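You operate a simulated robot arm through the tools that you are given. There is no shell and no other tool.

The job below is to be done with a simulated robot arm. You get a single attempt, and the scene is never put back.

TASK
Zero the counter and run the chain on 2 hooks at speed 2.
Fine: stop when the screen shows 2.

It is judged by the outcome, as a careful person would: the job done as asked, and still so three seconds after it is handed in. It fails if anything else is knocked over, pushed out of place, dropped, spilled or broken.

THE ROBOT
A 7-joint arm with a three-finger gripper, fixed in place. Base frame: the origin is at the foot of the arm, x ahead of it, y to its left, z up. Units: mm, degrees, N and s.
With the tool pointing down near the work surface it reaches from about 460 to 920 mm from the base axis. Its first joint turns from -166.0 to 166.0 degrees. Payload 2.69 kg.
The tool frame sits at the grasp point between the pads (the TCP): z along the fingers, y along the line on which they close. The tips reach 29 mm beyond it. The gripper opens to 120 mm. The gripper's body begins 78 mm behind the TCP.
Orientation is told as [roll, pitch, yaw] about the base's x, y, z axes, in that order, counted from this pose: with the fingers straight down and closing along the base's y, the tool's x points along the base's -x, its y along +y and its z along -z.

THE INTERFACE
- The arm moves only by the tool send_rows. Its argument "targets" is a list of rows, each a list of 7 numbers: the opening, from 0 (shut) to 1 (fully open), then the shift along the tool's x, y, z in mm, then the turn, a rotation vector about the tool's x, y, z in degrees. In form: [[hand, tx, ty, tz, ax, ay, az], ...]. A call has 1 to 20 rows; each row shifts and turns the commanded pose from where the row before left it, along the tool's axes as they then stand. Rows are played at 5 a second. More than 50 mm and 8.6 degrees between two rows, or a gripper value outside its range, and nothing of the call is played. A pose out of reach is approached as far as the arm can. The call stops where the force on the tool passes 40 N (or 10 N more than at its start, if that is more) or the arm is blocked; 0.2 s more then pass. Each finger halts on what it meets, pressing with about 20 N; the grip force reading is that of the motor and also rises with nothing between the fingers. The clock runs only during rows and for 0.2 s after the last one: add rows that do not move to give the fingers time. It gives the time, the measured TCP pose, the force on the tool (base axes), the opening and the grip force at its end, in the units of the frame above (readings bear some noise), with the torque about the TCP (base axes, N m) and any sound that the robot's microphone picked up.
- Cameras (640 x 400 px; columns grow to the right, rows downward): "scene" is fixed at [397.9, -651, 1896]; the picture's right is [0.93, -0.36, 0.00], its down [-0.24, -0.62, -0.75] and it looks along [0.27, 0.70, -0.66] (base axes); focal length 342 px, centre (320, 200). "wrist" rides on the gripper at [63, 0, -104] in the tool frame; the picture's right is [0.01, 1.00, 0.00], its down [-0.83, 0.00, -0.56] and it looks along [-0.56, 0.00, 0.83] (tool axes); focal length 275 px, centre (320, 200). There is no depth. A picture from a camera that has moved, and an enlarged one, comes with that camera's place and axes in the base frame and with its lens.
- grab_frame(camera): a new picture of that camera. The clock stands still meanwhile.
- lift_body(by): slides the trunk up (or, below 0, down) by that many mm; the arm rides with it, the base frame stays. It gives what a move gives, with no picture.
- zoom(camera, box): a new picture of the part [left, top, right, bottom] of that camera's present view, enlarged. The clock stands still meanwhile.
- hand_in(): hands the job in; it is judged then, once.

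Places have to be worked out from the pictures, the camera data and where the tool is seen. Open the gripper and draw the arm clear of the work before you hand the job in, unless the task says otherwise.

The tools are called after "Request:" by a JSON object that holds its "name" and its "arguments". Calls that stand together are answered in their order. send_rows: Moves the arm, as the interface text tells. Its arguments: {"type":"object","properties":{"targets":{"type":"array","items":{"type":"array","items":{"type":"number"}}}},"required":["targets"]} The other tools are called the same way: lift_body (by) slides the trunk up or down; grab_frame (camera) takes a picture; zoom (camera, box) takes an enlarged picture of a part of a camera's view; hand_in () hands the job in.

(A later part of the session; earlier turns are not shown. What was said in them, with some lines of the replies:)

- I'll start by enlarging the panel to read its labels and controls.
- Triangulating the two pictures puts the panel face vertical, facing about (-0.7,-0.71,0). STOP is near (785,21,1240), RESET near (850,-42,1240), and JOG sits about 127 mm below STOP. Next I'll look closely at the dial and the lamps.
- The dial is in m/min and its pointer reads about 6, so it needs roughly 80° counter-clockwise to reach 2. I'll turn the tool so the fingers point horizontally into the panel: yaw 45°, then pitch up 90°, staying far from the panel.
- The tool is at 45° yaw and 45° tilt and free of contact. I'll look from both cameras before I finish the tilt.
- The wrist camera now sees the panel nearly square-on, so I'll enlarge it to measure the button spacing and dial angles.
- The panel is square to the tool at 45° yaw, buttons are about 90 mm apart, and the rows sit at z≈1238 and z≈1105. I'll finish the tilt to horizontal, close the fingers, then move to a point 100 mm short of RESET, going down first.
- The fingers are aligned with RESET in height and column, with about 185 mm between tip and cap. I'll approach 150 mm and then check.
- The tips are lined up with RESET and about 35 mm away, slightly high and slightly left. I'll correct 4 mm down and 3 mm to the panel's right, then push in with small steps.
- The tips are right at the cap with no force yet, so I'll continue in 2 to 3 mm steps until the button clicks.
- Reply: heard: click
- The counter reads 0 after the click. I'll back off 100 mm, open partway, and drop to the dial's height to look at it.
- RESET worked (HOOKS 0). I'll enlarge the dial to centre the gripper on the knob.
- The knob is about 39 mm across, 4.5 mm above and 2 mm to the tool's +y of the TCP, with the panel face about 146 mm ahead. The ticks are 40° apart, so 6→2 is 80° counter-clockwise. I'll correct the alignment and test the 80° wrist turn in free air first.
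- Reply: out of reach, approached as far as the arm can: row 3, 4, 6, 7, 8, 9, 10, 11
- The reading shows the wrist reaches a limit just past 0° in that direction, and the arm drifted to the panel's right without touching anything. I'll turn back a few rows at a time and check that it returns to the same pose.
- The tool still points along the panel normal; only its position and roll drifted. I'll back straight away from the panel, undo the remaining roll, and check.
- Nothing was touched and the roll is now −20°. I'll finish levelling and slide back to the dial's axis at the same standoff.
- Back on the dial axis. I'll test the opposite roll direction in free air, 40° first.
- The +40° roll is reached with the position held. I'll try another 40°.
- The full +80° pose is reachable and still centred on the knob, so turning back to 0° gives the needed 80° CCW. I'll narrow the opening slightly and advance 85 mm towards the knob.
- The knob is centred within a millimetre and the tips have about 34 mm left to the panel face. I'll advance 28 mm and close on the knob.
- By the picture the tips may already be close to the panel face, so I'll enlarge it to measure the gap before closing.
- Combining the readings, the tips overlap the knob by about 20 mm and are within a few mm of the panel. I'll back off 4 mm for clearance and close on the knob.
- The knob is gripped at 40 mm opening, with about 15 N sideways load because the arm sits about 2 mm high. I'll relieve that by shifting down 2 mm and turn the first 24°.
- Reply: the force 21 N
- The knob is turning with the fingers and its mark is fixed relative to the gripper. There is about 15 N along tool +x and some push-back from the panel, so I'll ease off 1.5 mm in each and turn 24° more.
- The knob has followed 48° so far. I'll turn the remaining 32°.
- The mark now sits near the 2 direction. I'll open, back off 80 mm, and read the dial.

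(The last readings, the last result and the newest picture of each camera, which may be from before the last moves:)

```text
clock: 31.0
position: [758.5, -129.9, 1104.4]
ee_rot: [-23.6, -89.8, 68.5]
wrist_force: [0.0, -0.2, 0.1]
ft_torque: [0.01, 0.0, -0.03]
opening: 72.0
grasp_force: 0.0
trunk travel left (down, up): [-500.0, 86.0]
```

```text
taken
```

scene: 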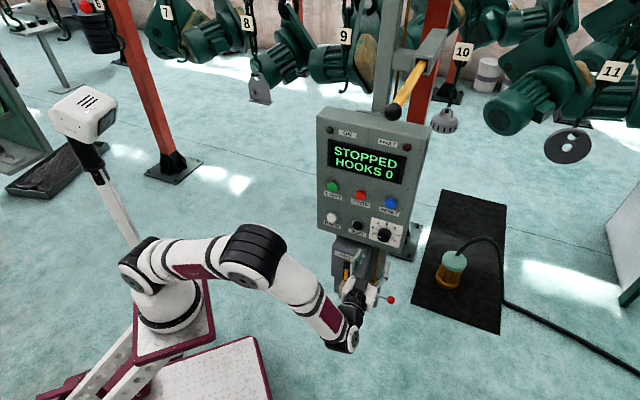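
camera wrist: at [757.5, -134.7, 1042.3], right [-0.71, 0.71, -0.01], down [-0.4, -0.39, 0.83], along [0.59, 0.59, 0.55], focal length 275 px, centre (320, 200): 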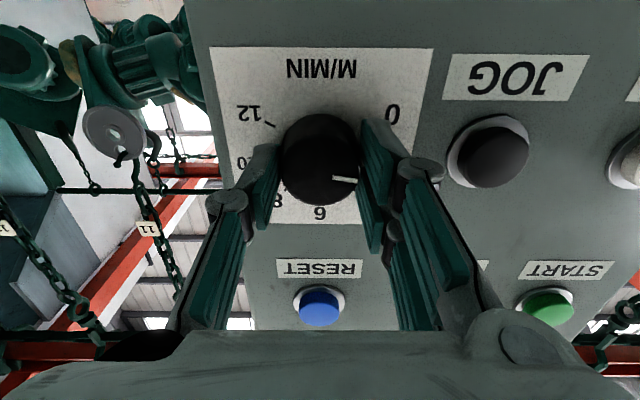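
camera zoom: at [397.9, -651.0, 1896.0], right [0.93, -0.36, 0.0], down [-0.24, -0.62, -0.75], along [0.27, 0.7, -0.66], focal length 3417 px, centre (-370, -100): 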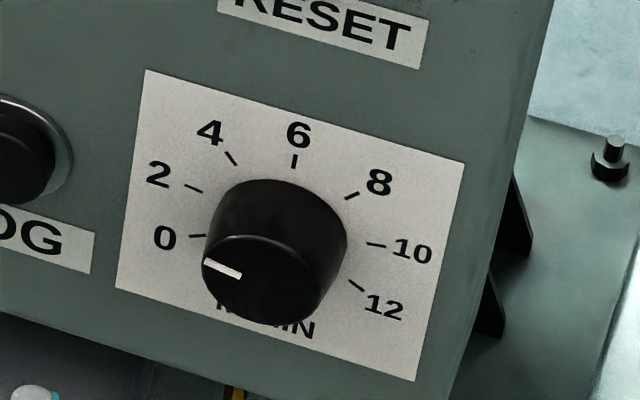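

The dial reads about 2, perhaps 2–3° past it. I'll zoom in tighter to measure the mark against the 2 tick.

Request:
{"name": "zoom", "arguments": {"camera": "wrist", "box": [295, 75, 359, 125]}}

Request:
{"name": "zoom", "arguments": {"camera": "scene", "box": [374, 220, 398, 240]}}

```text
8.00 times, centred on (327, 100) of wrist
camera zoom: at [685.1, -204.5, 1040.6], right [-0.71, 0.71, -0.01], down [-0.4, -0.39, 0.83], along [0.59, 0.59, 0.55], focal length 2202 px, centre (264, 1000)
```

zoom: 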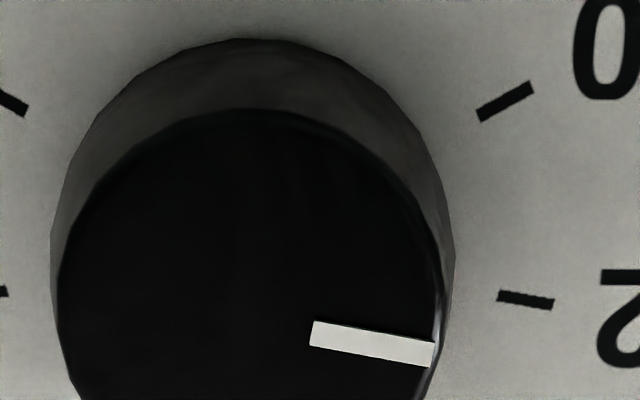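

```text
16.00 times, centred on (386, 230) of scene
camera zoom: at [397.9, -651.0, 1896.0], right [0.93, -0.36, 0.0], down [-0.24, -0.62, -0.75], along [0.27, 0.7, -0.66], focal length 5467 px, centre (-736, -280)
```

zoom: 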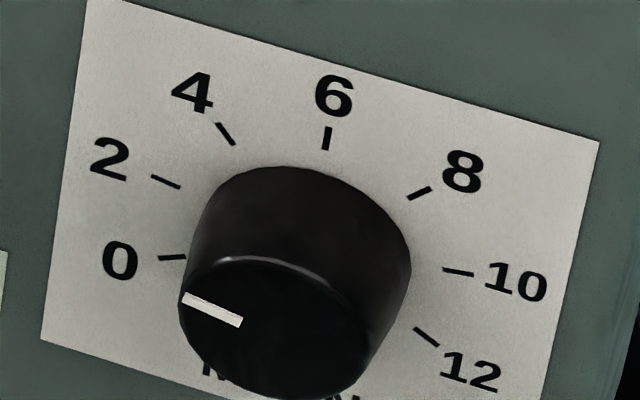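

The mark is parallel to the 2 tick within about 1°, so the dial is set at 2. I'll close the fingers, rise to the button row and slide left to in front of START, staying 70 mm off.

Request:
{"name": "send_rows", "arguments": {"targets": [[0, -43, 0, 0, 0, 0, 0], [0, -43, 0, 0, 0, 0, 0], [0, -43, 0, 0, 0, 0, 0], [0, 0, 43.5, 0, 0, 0, 0], [0, 0, 43.5, 0, 0, 0, 0], [0, 0, 43.5, 0, 0, 0, 0], [0, 0, 43.5, 0, 0, 0, 0], [0, 0, 0, 25, 0, 0, 0], [0, 0, 0, 25, 0, 0, 0], [0, 0, 0, 0, 0, 0, 0]]}}

Request:
{"name": "grab_frame", "arguments": {"camera": "wrist"}}

Request:
{"name": "grab_frame", "arguments": {"camera": "scene"}}

```text
clock: 33.2
position: [671.8, 28.9, 1233.2]
ee_rot: [-12.2, -89.9, 57.1]
wrist_force: [0.4, -0.6, 0.1]
ft_torque: [-0.02, 0.0, 0.01]
opening: 0.1
grasp_force: 20.0
trunk travel left (down, up): [-500.0, 86.0]
```

```text
taken
camera wrist: at [598.7, -45.3, 1170.2], right [-0.71, 0.71, -0.01], down [-0.4, -0.39, 0.83], along [0.59, 0.59, 0.55], focal length 275 px, centre (320, 200)
```

wrist: 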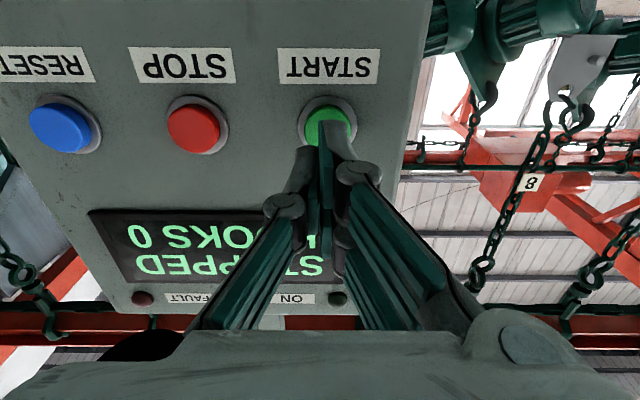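

```text
taken
```

scene: 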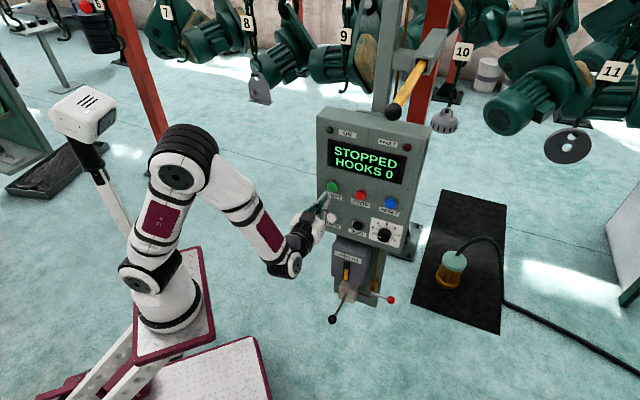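

START's ring is about 5 mm to the tool's +y and the height looks right. I'll correct that, press START to the same depth that clicked RESET, then withdraw 35 mm and slide 90 mm to hover in front of STOP.

Request:
{"name": "send_rows", "arguments": {"targets": [[0, 0, 5, 20, 0, 0, 0], [0, 0, 0, 12, 0, 0, 0], [0, 0, 0, 8, 0, 0, 0], [0, 0, 0, 3, 0, 0, 0], [0, 0, 0, 3, 0, 0, 0], [0, 0, 0, 3, 0, 0, 0], [0, 0, 0, 2, 0, 0, 0], [0, 0, 0, 0, 0, 0, 0], [0, 0, 0, -35, 0, 0, 0], [0, 0, -45, 0, 0, 0, 0], [0, 0, -45, 0, 0, 0, 0]]}}

Request:
{"name": "grab_frame", "arguments": {"camera": "scene"}}

Request:
{"name": "grab_frame", "arguments": {"camera": "wrist"}}

```text
clock: 35.6
position: [745.1, -20.6, 1231.9]
ee_rot: [-25.0, -89.9, 69.9]
wrist_force: [-0.8, -0.4, 0.7]
ft_torque: [-0.03, 0.01, -0.05]
opening: 0.1
grasp_force: 28.5
trunk travel left (down, up): [-500.0, 86.0]
heard: click
```

```text
taken
```

scene: 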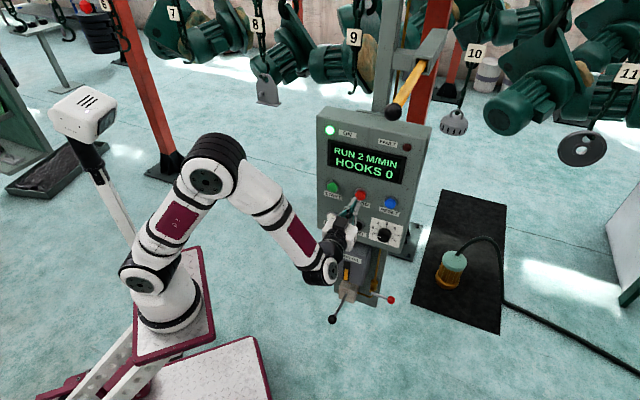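

```text
taken
camera wrist: at [671.2, -94.7, 1168.3], right [-0.71, 0.71, -0.01], down [-0.4, -0.39, 0.83], along [0.59, 0.59, 0.55], focal length 275 px, centre (320, 200)
```

wrist: 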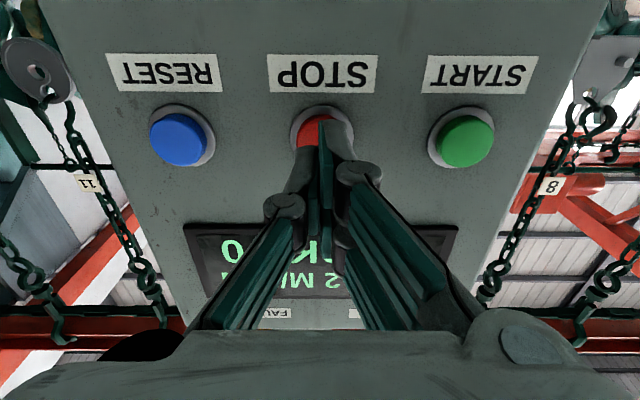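

The chain is running at 2 m/min with HOOKS 0, and the tips are centred on STOP. I'll move to about 8 mm from the cap and wait.

Request:
{"name": "send_rows", "arguments": {"targets": [[0, 0, 0, 12, 0, 0, 0], [0, 0, 0, 6, 0, 0, 0], [0, 0, 0, 0, 0, 0, 0], [0, 0, 0, 0, 0, 0, 0], [0, 0, 0, 0, 0, 0, 0]]}}

Request:
{"name": "grab_frame", "arguments": {"camera": "scene"}}

```text
clock: 36.8
position: [756.3, -9.1, 1232.5]
ee_rot: [-22.3, -89.8, 67.2]
wrist_force: [0.4, 0.3, -0.2]
ft_torque: [-0.01, 0.0, 0.02]
opening: 0.0
grasp_force: 28.9
trunk travel left (down, up): [-500.0, 86.0]
```

```text
taken
```

scene: 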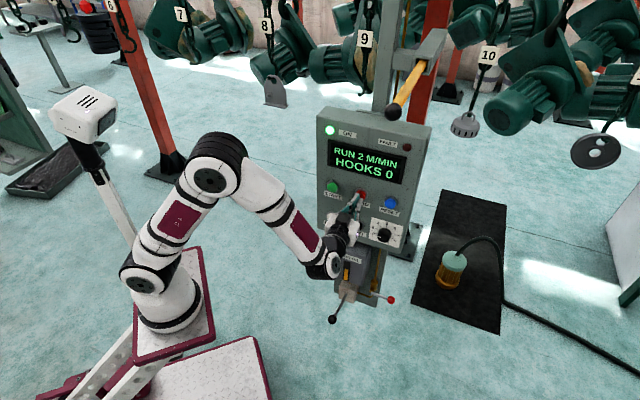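

Hooks move about 8 px/s in the picture, roughly 15 s per hook, and hook 9 is near the post. I'll wait and check.

Request:
{"name": "send_rows", "arguments": {"targets": [[0, 0, 0, 0, 0, 0, 0], [0, 0, 0, 0, 0, 0, 0], [0, 0, 0, 0, 0, 0, 0], [0, 0, 0, 0, 0, 0, 0], [0, 0, 0, 0, 0, 0, 0], [0, 0, 0, 0, 0, 0, 0], [0, 0, 0, 0, 0, 0, 0], [0, 0, 0, 0, 0, 0, 0], [0, 0, 0, 0, 0, 0, 0]]}}

Request:
{"name": "grab_frame", "arguments": {"camera": "scene"}}

```text
clock: 38.8
position: [757.4, -9.2, 1232.8]
ee_rot: [-22.6, -89.9, 67.4]
wrist_force: [0.7, -0.2, -0.1]
ft_torque: [-0.01, -0.03, 0.0]
opening: 0.1
grasp_force: 28.5
trunk travel left (down, up): [-500.0, 86.0]
```

```text
taken
```

scene: 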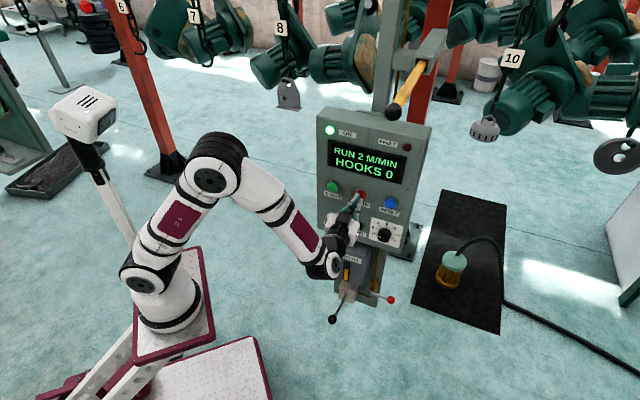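

Still HOOKS 0, and hook 9 is passing behind the post. I'll keep waiting 2 s at a time.

Request:
{"name": "send_rows", "arguments": {"targets": [[0, 0, 0, 0, 0, 0, 0], [0, 0, 0, 0, 0, 0, 0], [0, 0, 0, 0, 0, 0, 0], [0, 0, 0, 0, 0, 0, 0], [0, 0, 0, 0, 0, 0, 0], [0, 0, 0, 0, 0, 0, 0], [0, 0, 0, 0, 0, 0, 0], [0, 0, 0, 0, 0, 0, 0], [0, 0, 0, 0, 0, 0, 0]]}}

Request:
{"name": "grab_frame", "arguments": {"camera": "scene"}}

```text
clock: 40.8
position: [757.2, -9.0, 1232.8]
ee_rot: [-23.1, -89.8, 67.9]
wrist_force: [-0.7, -0.4, -0.1]
ft_torque: [-0.03, -0.01, -0.02]
opening: 0.1
grasp_force: 28.2
trunk travel left (down, up): [-500.0, 86.0]
```

```text
taken
```

scene: 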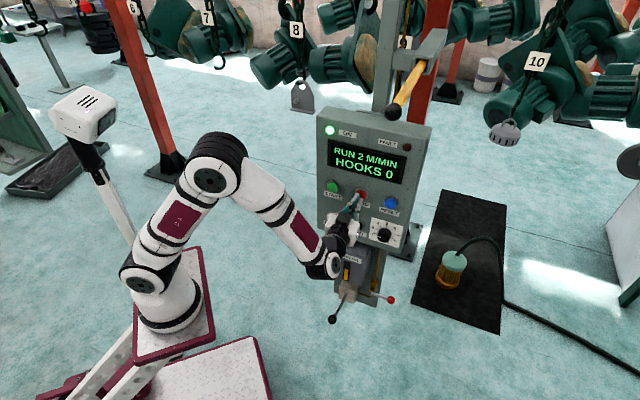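

Still 0, with hook 9 just clear of the post. I'll keep waiting.

Request:
{"name": "send_rows", "arguments": {"targets": [[0, 0, 0, 0, 0, 0, 0], [0, 0, 0, 0, 0, 0, 0], [0, 0, 0, 0, 0, 0, 0], [0, 0, 0, 0, 0, 0, 0], [0, 0, 0, 0, 0, 0, 0], [0, 0, 0, 0, 0, 0, 0], [0, 0, 0, 0, 0, 0, 0], [0, 0, 0, 0, 0, 0, 0], [0, 0, 0, 0, 0, 0, 0]]}}

Request:
{"name": "grab_frame", "arguments": {"camera": "scene"}}

```text
clock: 42.8
position: [757.0, -9.0, 1232.9]
ee_rot: [-23.1, -89.8, 68.0]
wrist_force: [0.8, 0.2, 0.1]
ft_torque: [-0.01, 0.0, 0.02]
opening: 0.0
grasp_force: 27.9
trunk travel left (down, up): [-500.0, 86.0]
```

```text
taken
```

scene: 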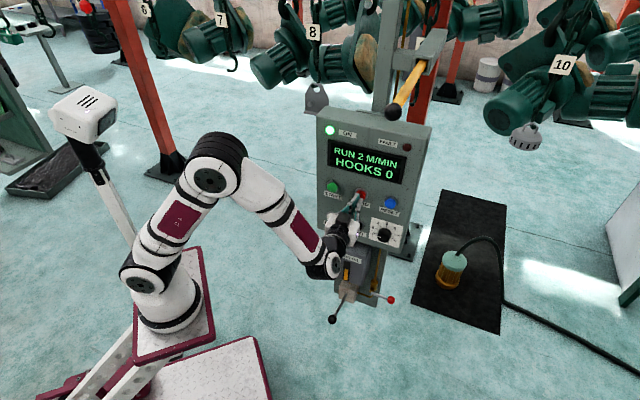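

Still 0, with hook 9 now behind the lever mount. I'll continue in 2 s waits.

Request:
{"name": "send_rows", "arguments": {"targets": [[0, 0, 0, 0, 0, 0, 0], [0, 0, 0, 0, 0, 0, 0], [0, 0, 0, 0, 0, 0, 0], [0, 0, 0, 0, 0, 0, 0], [0, 0, 0, 0, 0, 0, 0], [0, 0, 0, 0, 0, 0, 0], [0, 0, 0, 0, 0, 0, 0], [0, 0, 0, 0, 0, 0, 0], [0, 0, 0, 0, 0, 0, 0]]}}

Request:
{"name": "grab_frame", "arguments": {"camera": "scene"}}

```text
clock: 44.8
position: [757.6, -8.5, 1233.3]
ee_rot: [-23.0, -89.8, 67.7]
wrist_force: [-0.1, 1.1, -0.7]
ft_torque: [-0.01, 0.0, -0.03]
opening: 0.1
grasp_force: 28.7
trunk travel left (down, up): [-500.0, 86.0]
```

```text
taken
```

scene: 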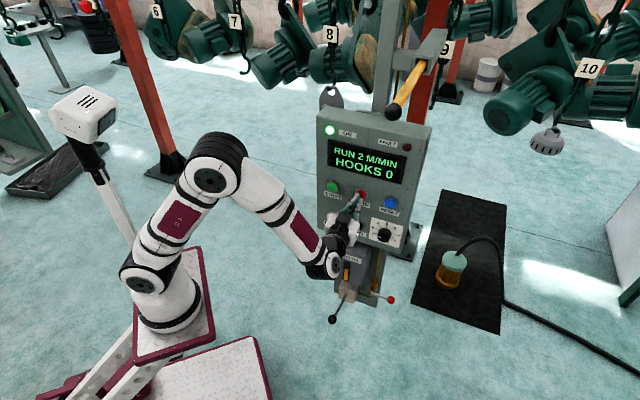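

Still 0. One full pitch will have passed in about 2 s, so I'll keep watching.

Request:
{"name": "send_rows", "arguments": {"targets": [[0, 0, 0, 0, 0, 0, 0], [0, 0, 0, 0, 0, 0, 0], [0, 0, 0, 0, 0, 0, 0], [0, 0, 0, 0, 0, 0, 0], [0, 0, 0, 0, 0, 0, 0], [0, 0, 0, 0, 0, 0, 0], [0, 0, 0, 0, 0, 0, 0], [0, 0, 0, 0, 0, 0, 0], [0, 0, 0, 0, 0, 0, 0]]}}

Request:
{"name": "grab_frame", "arguments": {"camera": "scene"}}

```text
clock: 46.8
position: [757.4, -8.1, 1233.1]
ee_rot: [-22.4, -89.8, 67.2]
wrist_force: [-0.2, 0.2, -0.1]
ft_torque: [0.02, 0.01, 0.03]
opening: 0.0
grasp_force: 28.6
trunk travel left (down, up): [-500.0, 86.0]
```

```text
taken
```

scene: 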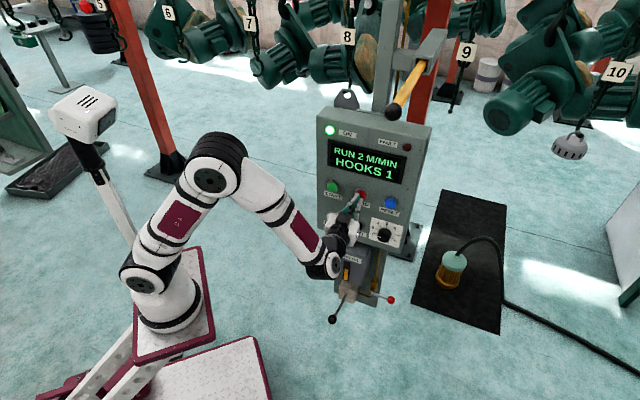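

HOOKS 1 came up around clock 46, so the pitch takes about 12 s and 2 is due around 57.5–59. I'll wait 4 s at a time for now.

Request:
{"name": "send_rows", "arguments": {"targets": [[0, 0, 0, 0, 0, 0, 0], [0, 0, 0, 0, 0, 0, 0], [0, 0, 0, 0, 0, 0, 0], [0, 0, 0, 0, 0, 0, 0], [0, 0, 0, 0, 0, 0, 0], [0, 0, 0, 0, 0, 0, 0], [0, 0, 0, 0, 0, 0, 0], [0, 0, 0, 0, 0, 0, 0], [0, 0, 0, 0, 0, 0, 0], [0, 0, 0, 0, 0, 0, 0], [0, 0, 0, 0, 0, 0, 0], [0, 0, 0, 0, 0, 0, 0], [0, 0, 0, 0, 0, 0, 0], [0, 0, 0, 0, 0, 0, 0], [0, 0, 0, 0, 0, 0, 0], [0, 0, 0, 0, 0, 0, 0], [0, 0, 0, 0, 0, 0, 0], [0, 0, 0, 0, 0, 0, 0], [0, 0, 0, 0, 0, 0, 0]]}}

Request:
{"name": "grab_frame", "arguments": {"camera": "scene"}}

```text
clock: 50.8
position: [756.5, -9.5, 1233.8]
ee_rot: [-23.3, -89.8, 68.2]
wrist_force: [-0.5, 0.5, -0.2]
ft_torque: [0.02, 0.0, 0.04]
opening: 0.0
grasp_force: 28.5
trunk travel left (down, up): [-500.0, 86.0]
```

```text
taken
```

scene: 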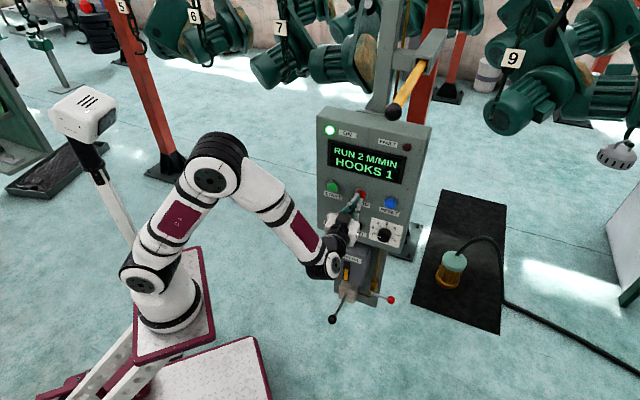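

Hook 7 is where hook 8 was exactly 12.0 s ago, so 2 should appear between 56.8 and 58.8. I'll wait about 4 s more.

Request:
{"name": "send_rows", "arguments": {"targets": [[0, 0, 0, 0, 0, 0, 0], [0, 0, 0, 0, 0, 0, 0], [0, 0, 0, 0, 0, 0, 0], [0, 0, 0, 0, 0, 0, 0], [0, 0, 0, 0, 0, 0, 0], [0, 0, 0, 0, 0, 0, 0], [0, 0, 0, 0, 0, 0, 0], [0, 0, 0, 0, 0, 0, 0], [0, 0, 0, 0, 0, 0, 0], [0, 0, 0, 0, 0, 0, 0], [0, 0, 0, 0, 0, 0, 0], [0, 0, 0, 0, 0, 0, 0], [0, 0, 0, 0, 0, 0, 0], [0, 0, 0, 0, 0, 0, 0], [0, 0, 0, 0, 0, 0, 0], [0, 0, 0, 0, 0, 0, 0], [0, 0, 0, 0, 0, 0, 0], [0, 0, 0, 0, 0, 0, 0], [0, 0, 0, 0, 0, 0, 0], [0, 0, 0, 0, 0, 0, 0]]}}

Request:
{"name": "grab_frame", "arguments": {"camera": "scene"}}

```text
clock: 55.0
position: [756.1, -8.2, 1232.7]
ee_rot: [-23.3, -89.7, 68.1]
wrist_force: [-0.1, 0.3, 0.3]
ft_torque: [0.0, 0.04, 0.01]
opening: 0.0
grasp_force: 28.7
trunk travel left (down, up): [-500.0, 86.0]
```

```text
taken
```

scene: 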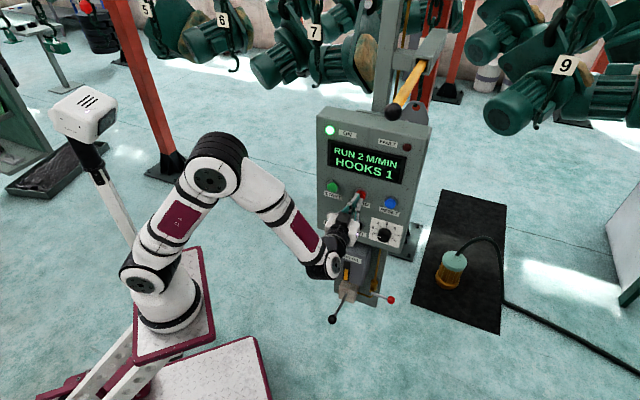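

Still 1 at clock 55.0. I'll wait another 1.8 s, to the start of the window.

Request:
{"name": "send_rows", "arguments": {"targets": [[0, 0, 0, 0, 0, 0, 0], [0, 0, 0, 0, 0, 0, 0], [0, 0, 0, 0, 0, 0, 0], [0, 0, 0, 0, 0, 0, 0], [0, 0, 0, 0, 0, 0, 0], [0, 0, 0, 0, 0, 0, 0], [0, 0, 0, 0, 0, 0, 0], [0, 0, 0, 0, 0, 0, 0]]}}

Request:
{"name": "zoom", "arguments": {"camera": "scene", "box": [310, 110, 430, 210]}}

```text
clock: 56.8
position: [757.4, -9.0, 1232.2]
ee_rot: [-22.9, -89.8, 67.7]
wrist_force: [1.1, -0.3, 0.4]
ft_torque: [0.01, -0.03, -0.02]
opening: 0.1
grasp_force: 28.8
trunk travel left (down, up): [-500.0, 86.0]
```

```text
4.00 times, centred on (370, 160) of scene
camera zoom: at [397.9, -651.0, 1896.0], right [0.93, -0.36, 0.0], down [-0.24, -0.62, -0.75], along [0.27, 0.7, -0.66], focal length 1367 px, centre (120, 360)
```

zoom: 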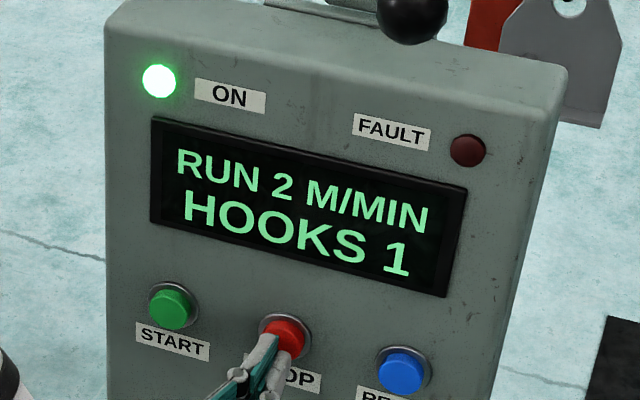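

Still 1, so I'll step in 0.4 s increments now.

Request:
{"name": "send_rows", "arguments": {"targets": [[0, 0, 0, 0, 0, 0, 0], [0, 0, 0, 0, 0, 0, 0]]}}

Request:
{"name": "zoom", "arguments": {"camera": "scene", "box": [310, 110, 430, 210]}}

```text
clock: 57.4
position: [756.4, -8.1, 1232.5]
ee_rot: [-23.3, -89.8, 68.2]
wrist_force: [-0.3, 0.1, 0.7]
ft_torque: [0.0, -0.04, 0.01]
opening: 0.0
grasp_force: 28.5
trunk travel left (down, up): [-500.0, 86.0]
```

```text
4.00 times, centred on (370, 160) of scene
camera zoom: at [397.9, -651.0, 1896.0], right [0.93, -0.36, 0.0], down [-0.24, -0.62, -0.75], along [0.27, 0.7, -0.66], focal length 1367 px, centre (120, 360)
```

zoom: 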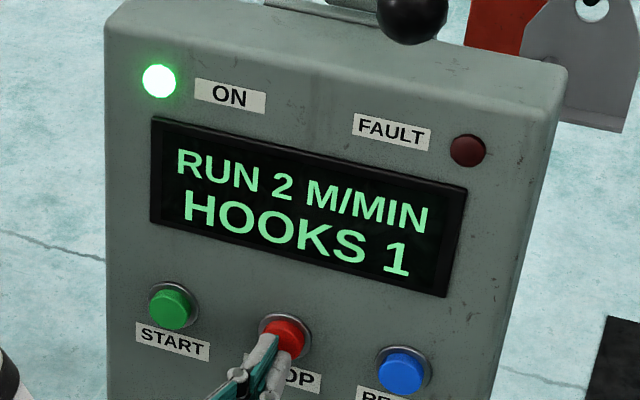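

Still 1 at clock 57.4, so I'll take another short step.

Request:
{"name": "send_rows", "arguments": {"targets": [[0, 0, 0, 0, 0, 0, 0], [0, 0, 0, 0, 0, 0, 0]]}}

Request:
{"name": "zoom", "arguments": {"camera": "scene", "box": [310, 110, 430, 210]}}

```text
clock: 58.0
position: [757.1, -9.2, 1233.7]
ee_rot: [-23.3, -89.8, 68.3]
wrist_force: [0.1, 0.1, 0.4]
ft_torque: [0.0, 0.01, -0.02]
opening: 0.2
grasp_force: 29.3
trunk travel left (down, up): [-500.0, 86.0]
```

```text
4.00 times, centred on (370, 160) of scene
camera zoom: at [397.9, -651.0, 1896.0], right [0.93, -0.36, 0.0], down [-0.24, -0.62, -0.75], along [0.27, 0.7, -0.66], focal length 1367 px, centre (120, 360)
```

zoom: 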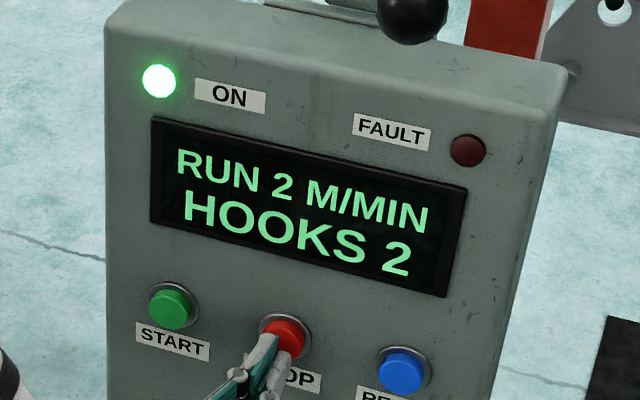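

The screen shows HOOKS 2, so I'm pressing STOP now.

Request:
{"name": "send_rows", "arguments": {"targets": [[0, 0, 0, 9, 0, 0, 0], [0, 0, 0, 6, 0, 0, 0], [0, 0, 0, 3, 0, 0, 0], [0, 0, 0, 0, 0, 0, 0]]}}

Request:
{"name": "zoom", "arguments": {"camera": "scene", "box": [310, 110, 430, 210]}}

```text
clock: 59.0
position: [769.2, 3.0, 1232.6]
ee_rot: [-5.5, -89.8, 50.3]
wrist_force: [-10.5, -5.7, -3.7]
ft_torque: [-0.04, 0.04, 0.1]
opening: 5.9
grasp_force: 28.6
trunk travel left (down, up): [-500.0, 86.0]
heard: click
```

```text
4.00 times, centred on (370, 160) of scene
camera zoom: at [397.9, -651.0, 1896.0], right [0.93, -0.36, 0.0], down [-0.24, -0.62, -0.75], along [0.27, 0.7, -0.66], focal length 1367 px, centre (120, 360)
```

zoom: 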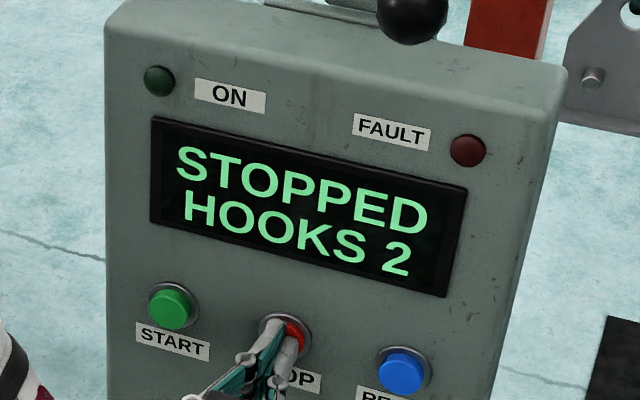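

It clicked and the screen reads STOPPED, HOOKS 2. I'll withdraw straight back 150 mm, open the gripper, and check that everything stays put.

Request:
{"name": "send_rows", "arguments": {"targets": [[0, 0, 0, -20, 0, 0, 0], [0, 0, 0, -35, 0, 0, 0], [0, 0, 0, -45, 0, 0, 0], [1, 0, 0, -45, 0, 0, 0], [1, 0, 0, -25, 0, 0, 0], [1, 0, 0, 0, 0, 0, 0], [1, 0, 0, 0, 0, 0, 0], [1, 0, 0, 0, 0, 0, 0], [1, 0, 0, 0, 0, 0, 0]]}}

Request:
{"name": "grab_frame", "arguments": {"camera": "scene"}}

Request:
{"name": "grab_frame", "arguments": {"camera": "wrist"}}

Request:
{"name": "zoom", "arguments": {"camera": "scene", "box": [310, 110, 430, 250]}}

```text
clock: 61.0
position: [648.9, -115.8, 1233.8]
ee_rot: [-22.5, -89.8, 67.3]
wrist_force: [0.1, 0.1, -0.4]
ft_torque: [0.03, 0.0, 0.0]
opening: 119.9
grasp_force: 0.0
trunk travel left (down, up): [-500.0, 86.0]
```

```text
taken
```

scene: 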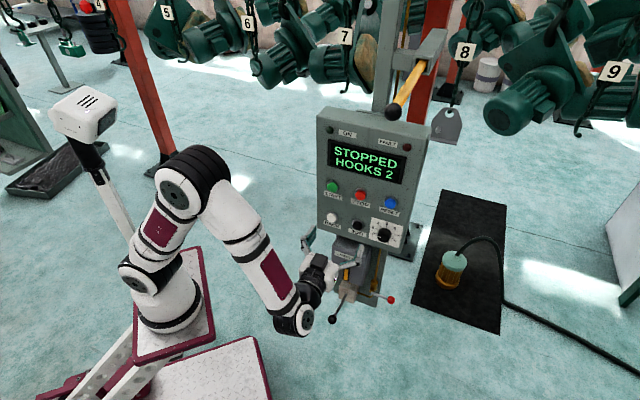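

```text
taken
camera wrist: at [576.1, -190.2, 1169.7], right [-0.71, 0.71, -0.01], down [-0.4, -0.39, 0.83], along [0.59, 0.59, 0.55], focal length 275 px, centre (320, 200)
```

wrist: 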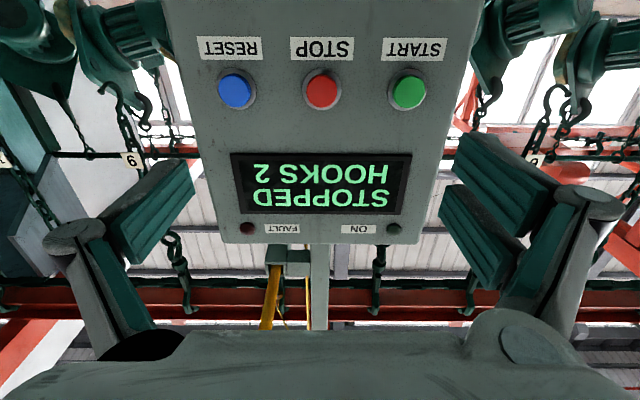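

```text
2.86 times, centred on (370, 180) of scene
camera zoom: at [397.9, -651.0, 1896.0], right [0.93, -0.36, 0.0], down [-0.24, -0.62, -0.75], along [0.27, 0.7, -0.66], focal length 976 px, centre (177, 257)
```

zoom: 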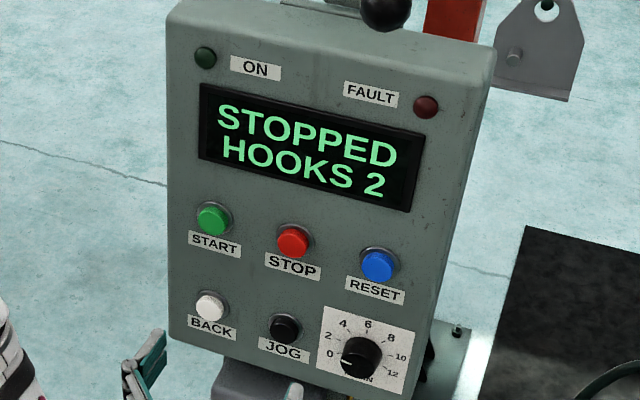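

The chain is stopped with HOOKS 2, the dial is at 2, the buttons are released, and the gripper is open and clear of the panel. Nothing else was moved, so I'm handing the job in.

Request:
{"name": "hand_in", "arguments": {}}

```text
The job is handed in.
```

The counter was zeroed and the chain ran 2 hooks at speed 2. I pressed STOP within about a second of the screen reaching 2, and it read STOPPED, HOOKS 2 when I handed in.

- **Speed:** I turned the dial from 6 to 2, and the screen confirmed RUN 2 M/MIN while the chain moved.
- **Arm drift:** When I tested a wrist turn before gripping the dial, the arm reached a limit and drifted to the right of the panel. It touched nothing, and I brought it back.
- **End state:** The gripper is open and drawn back from the panel, and nothing else was moved.
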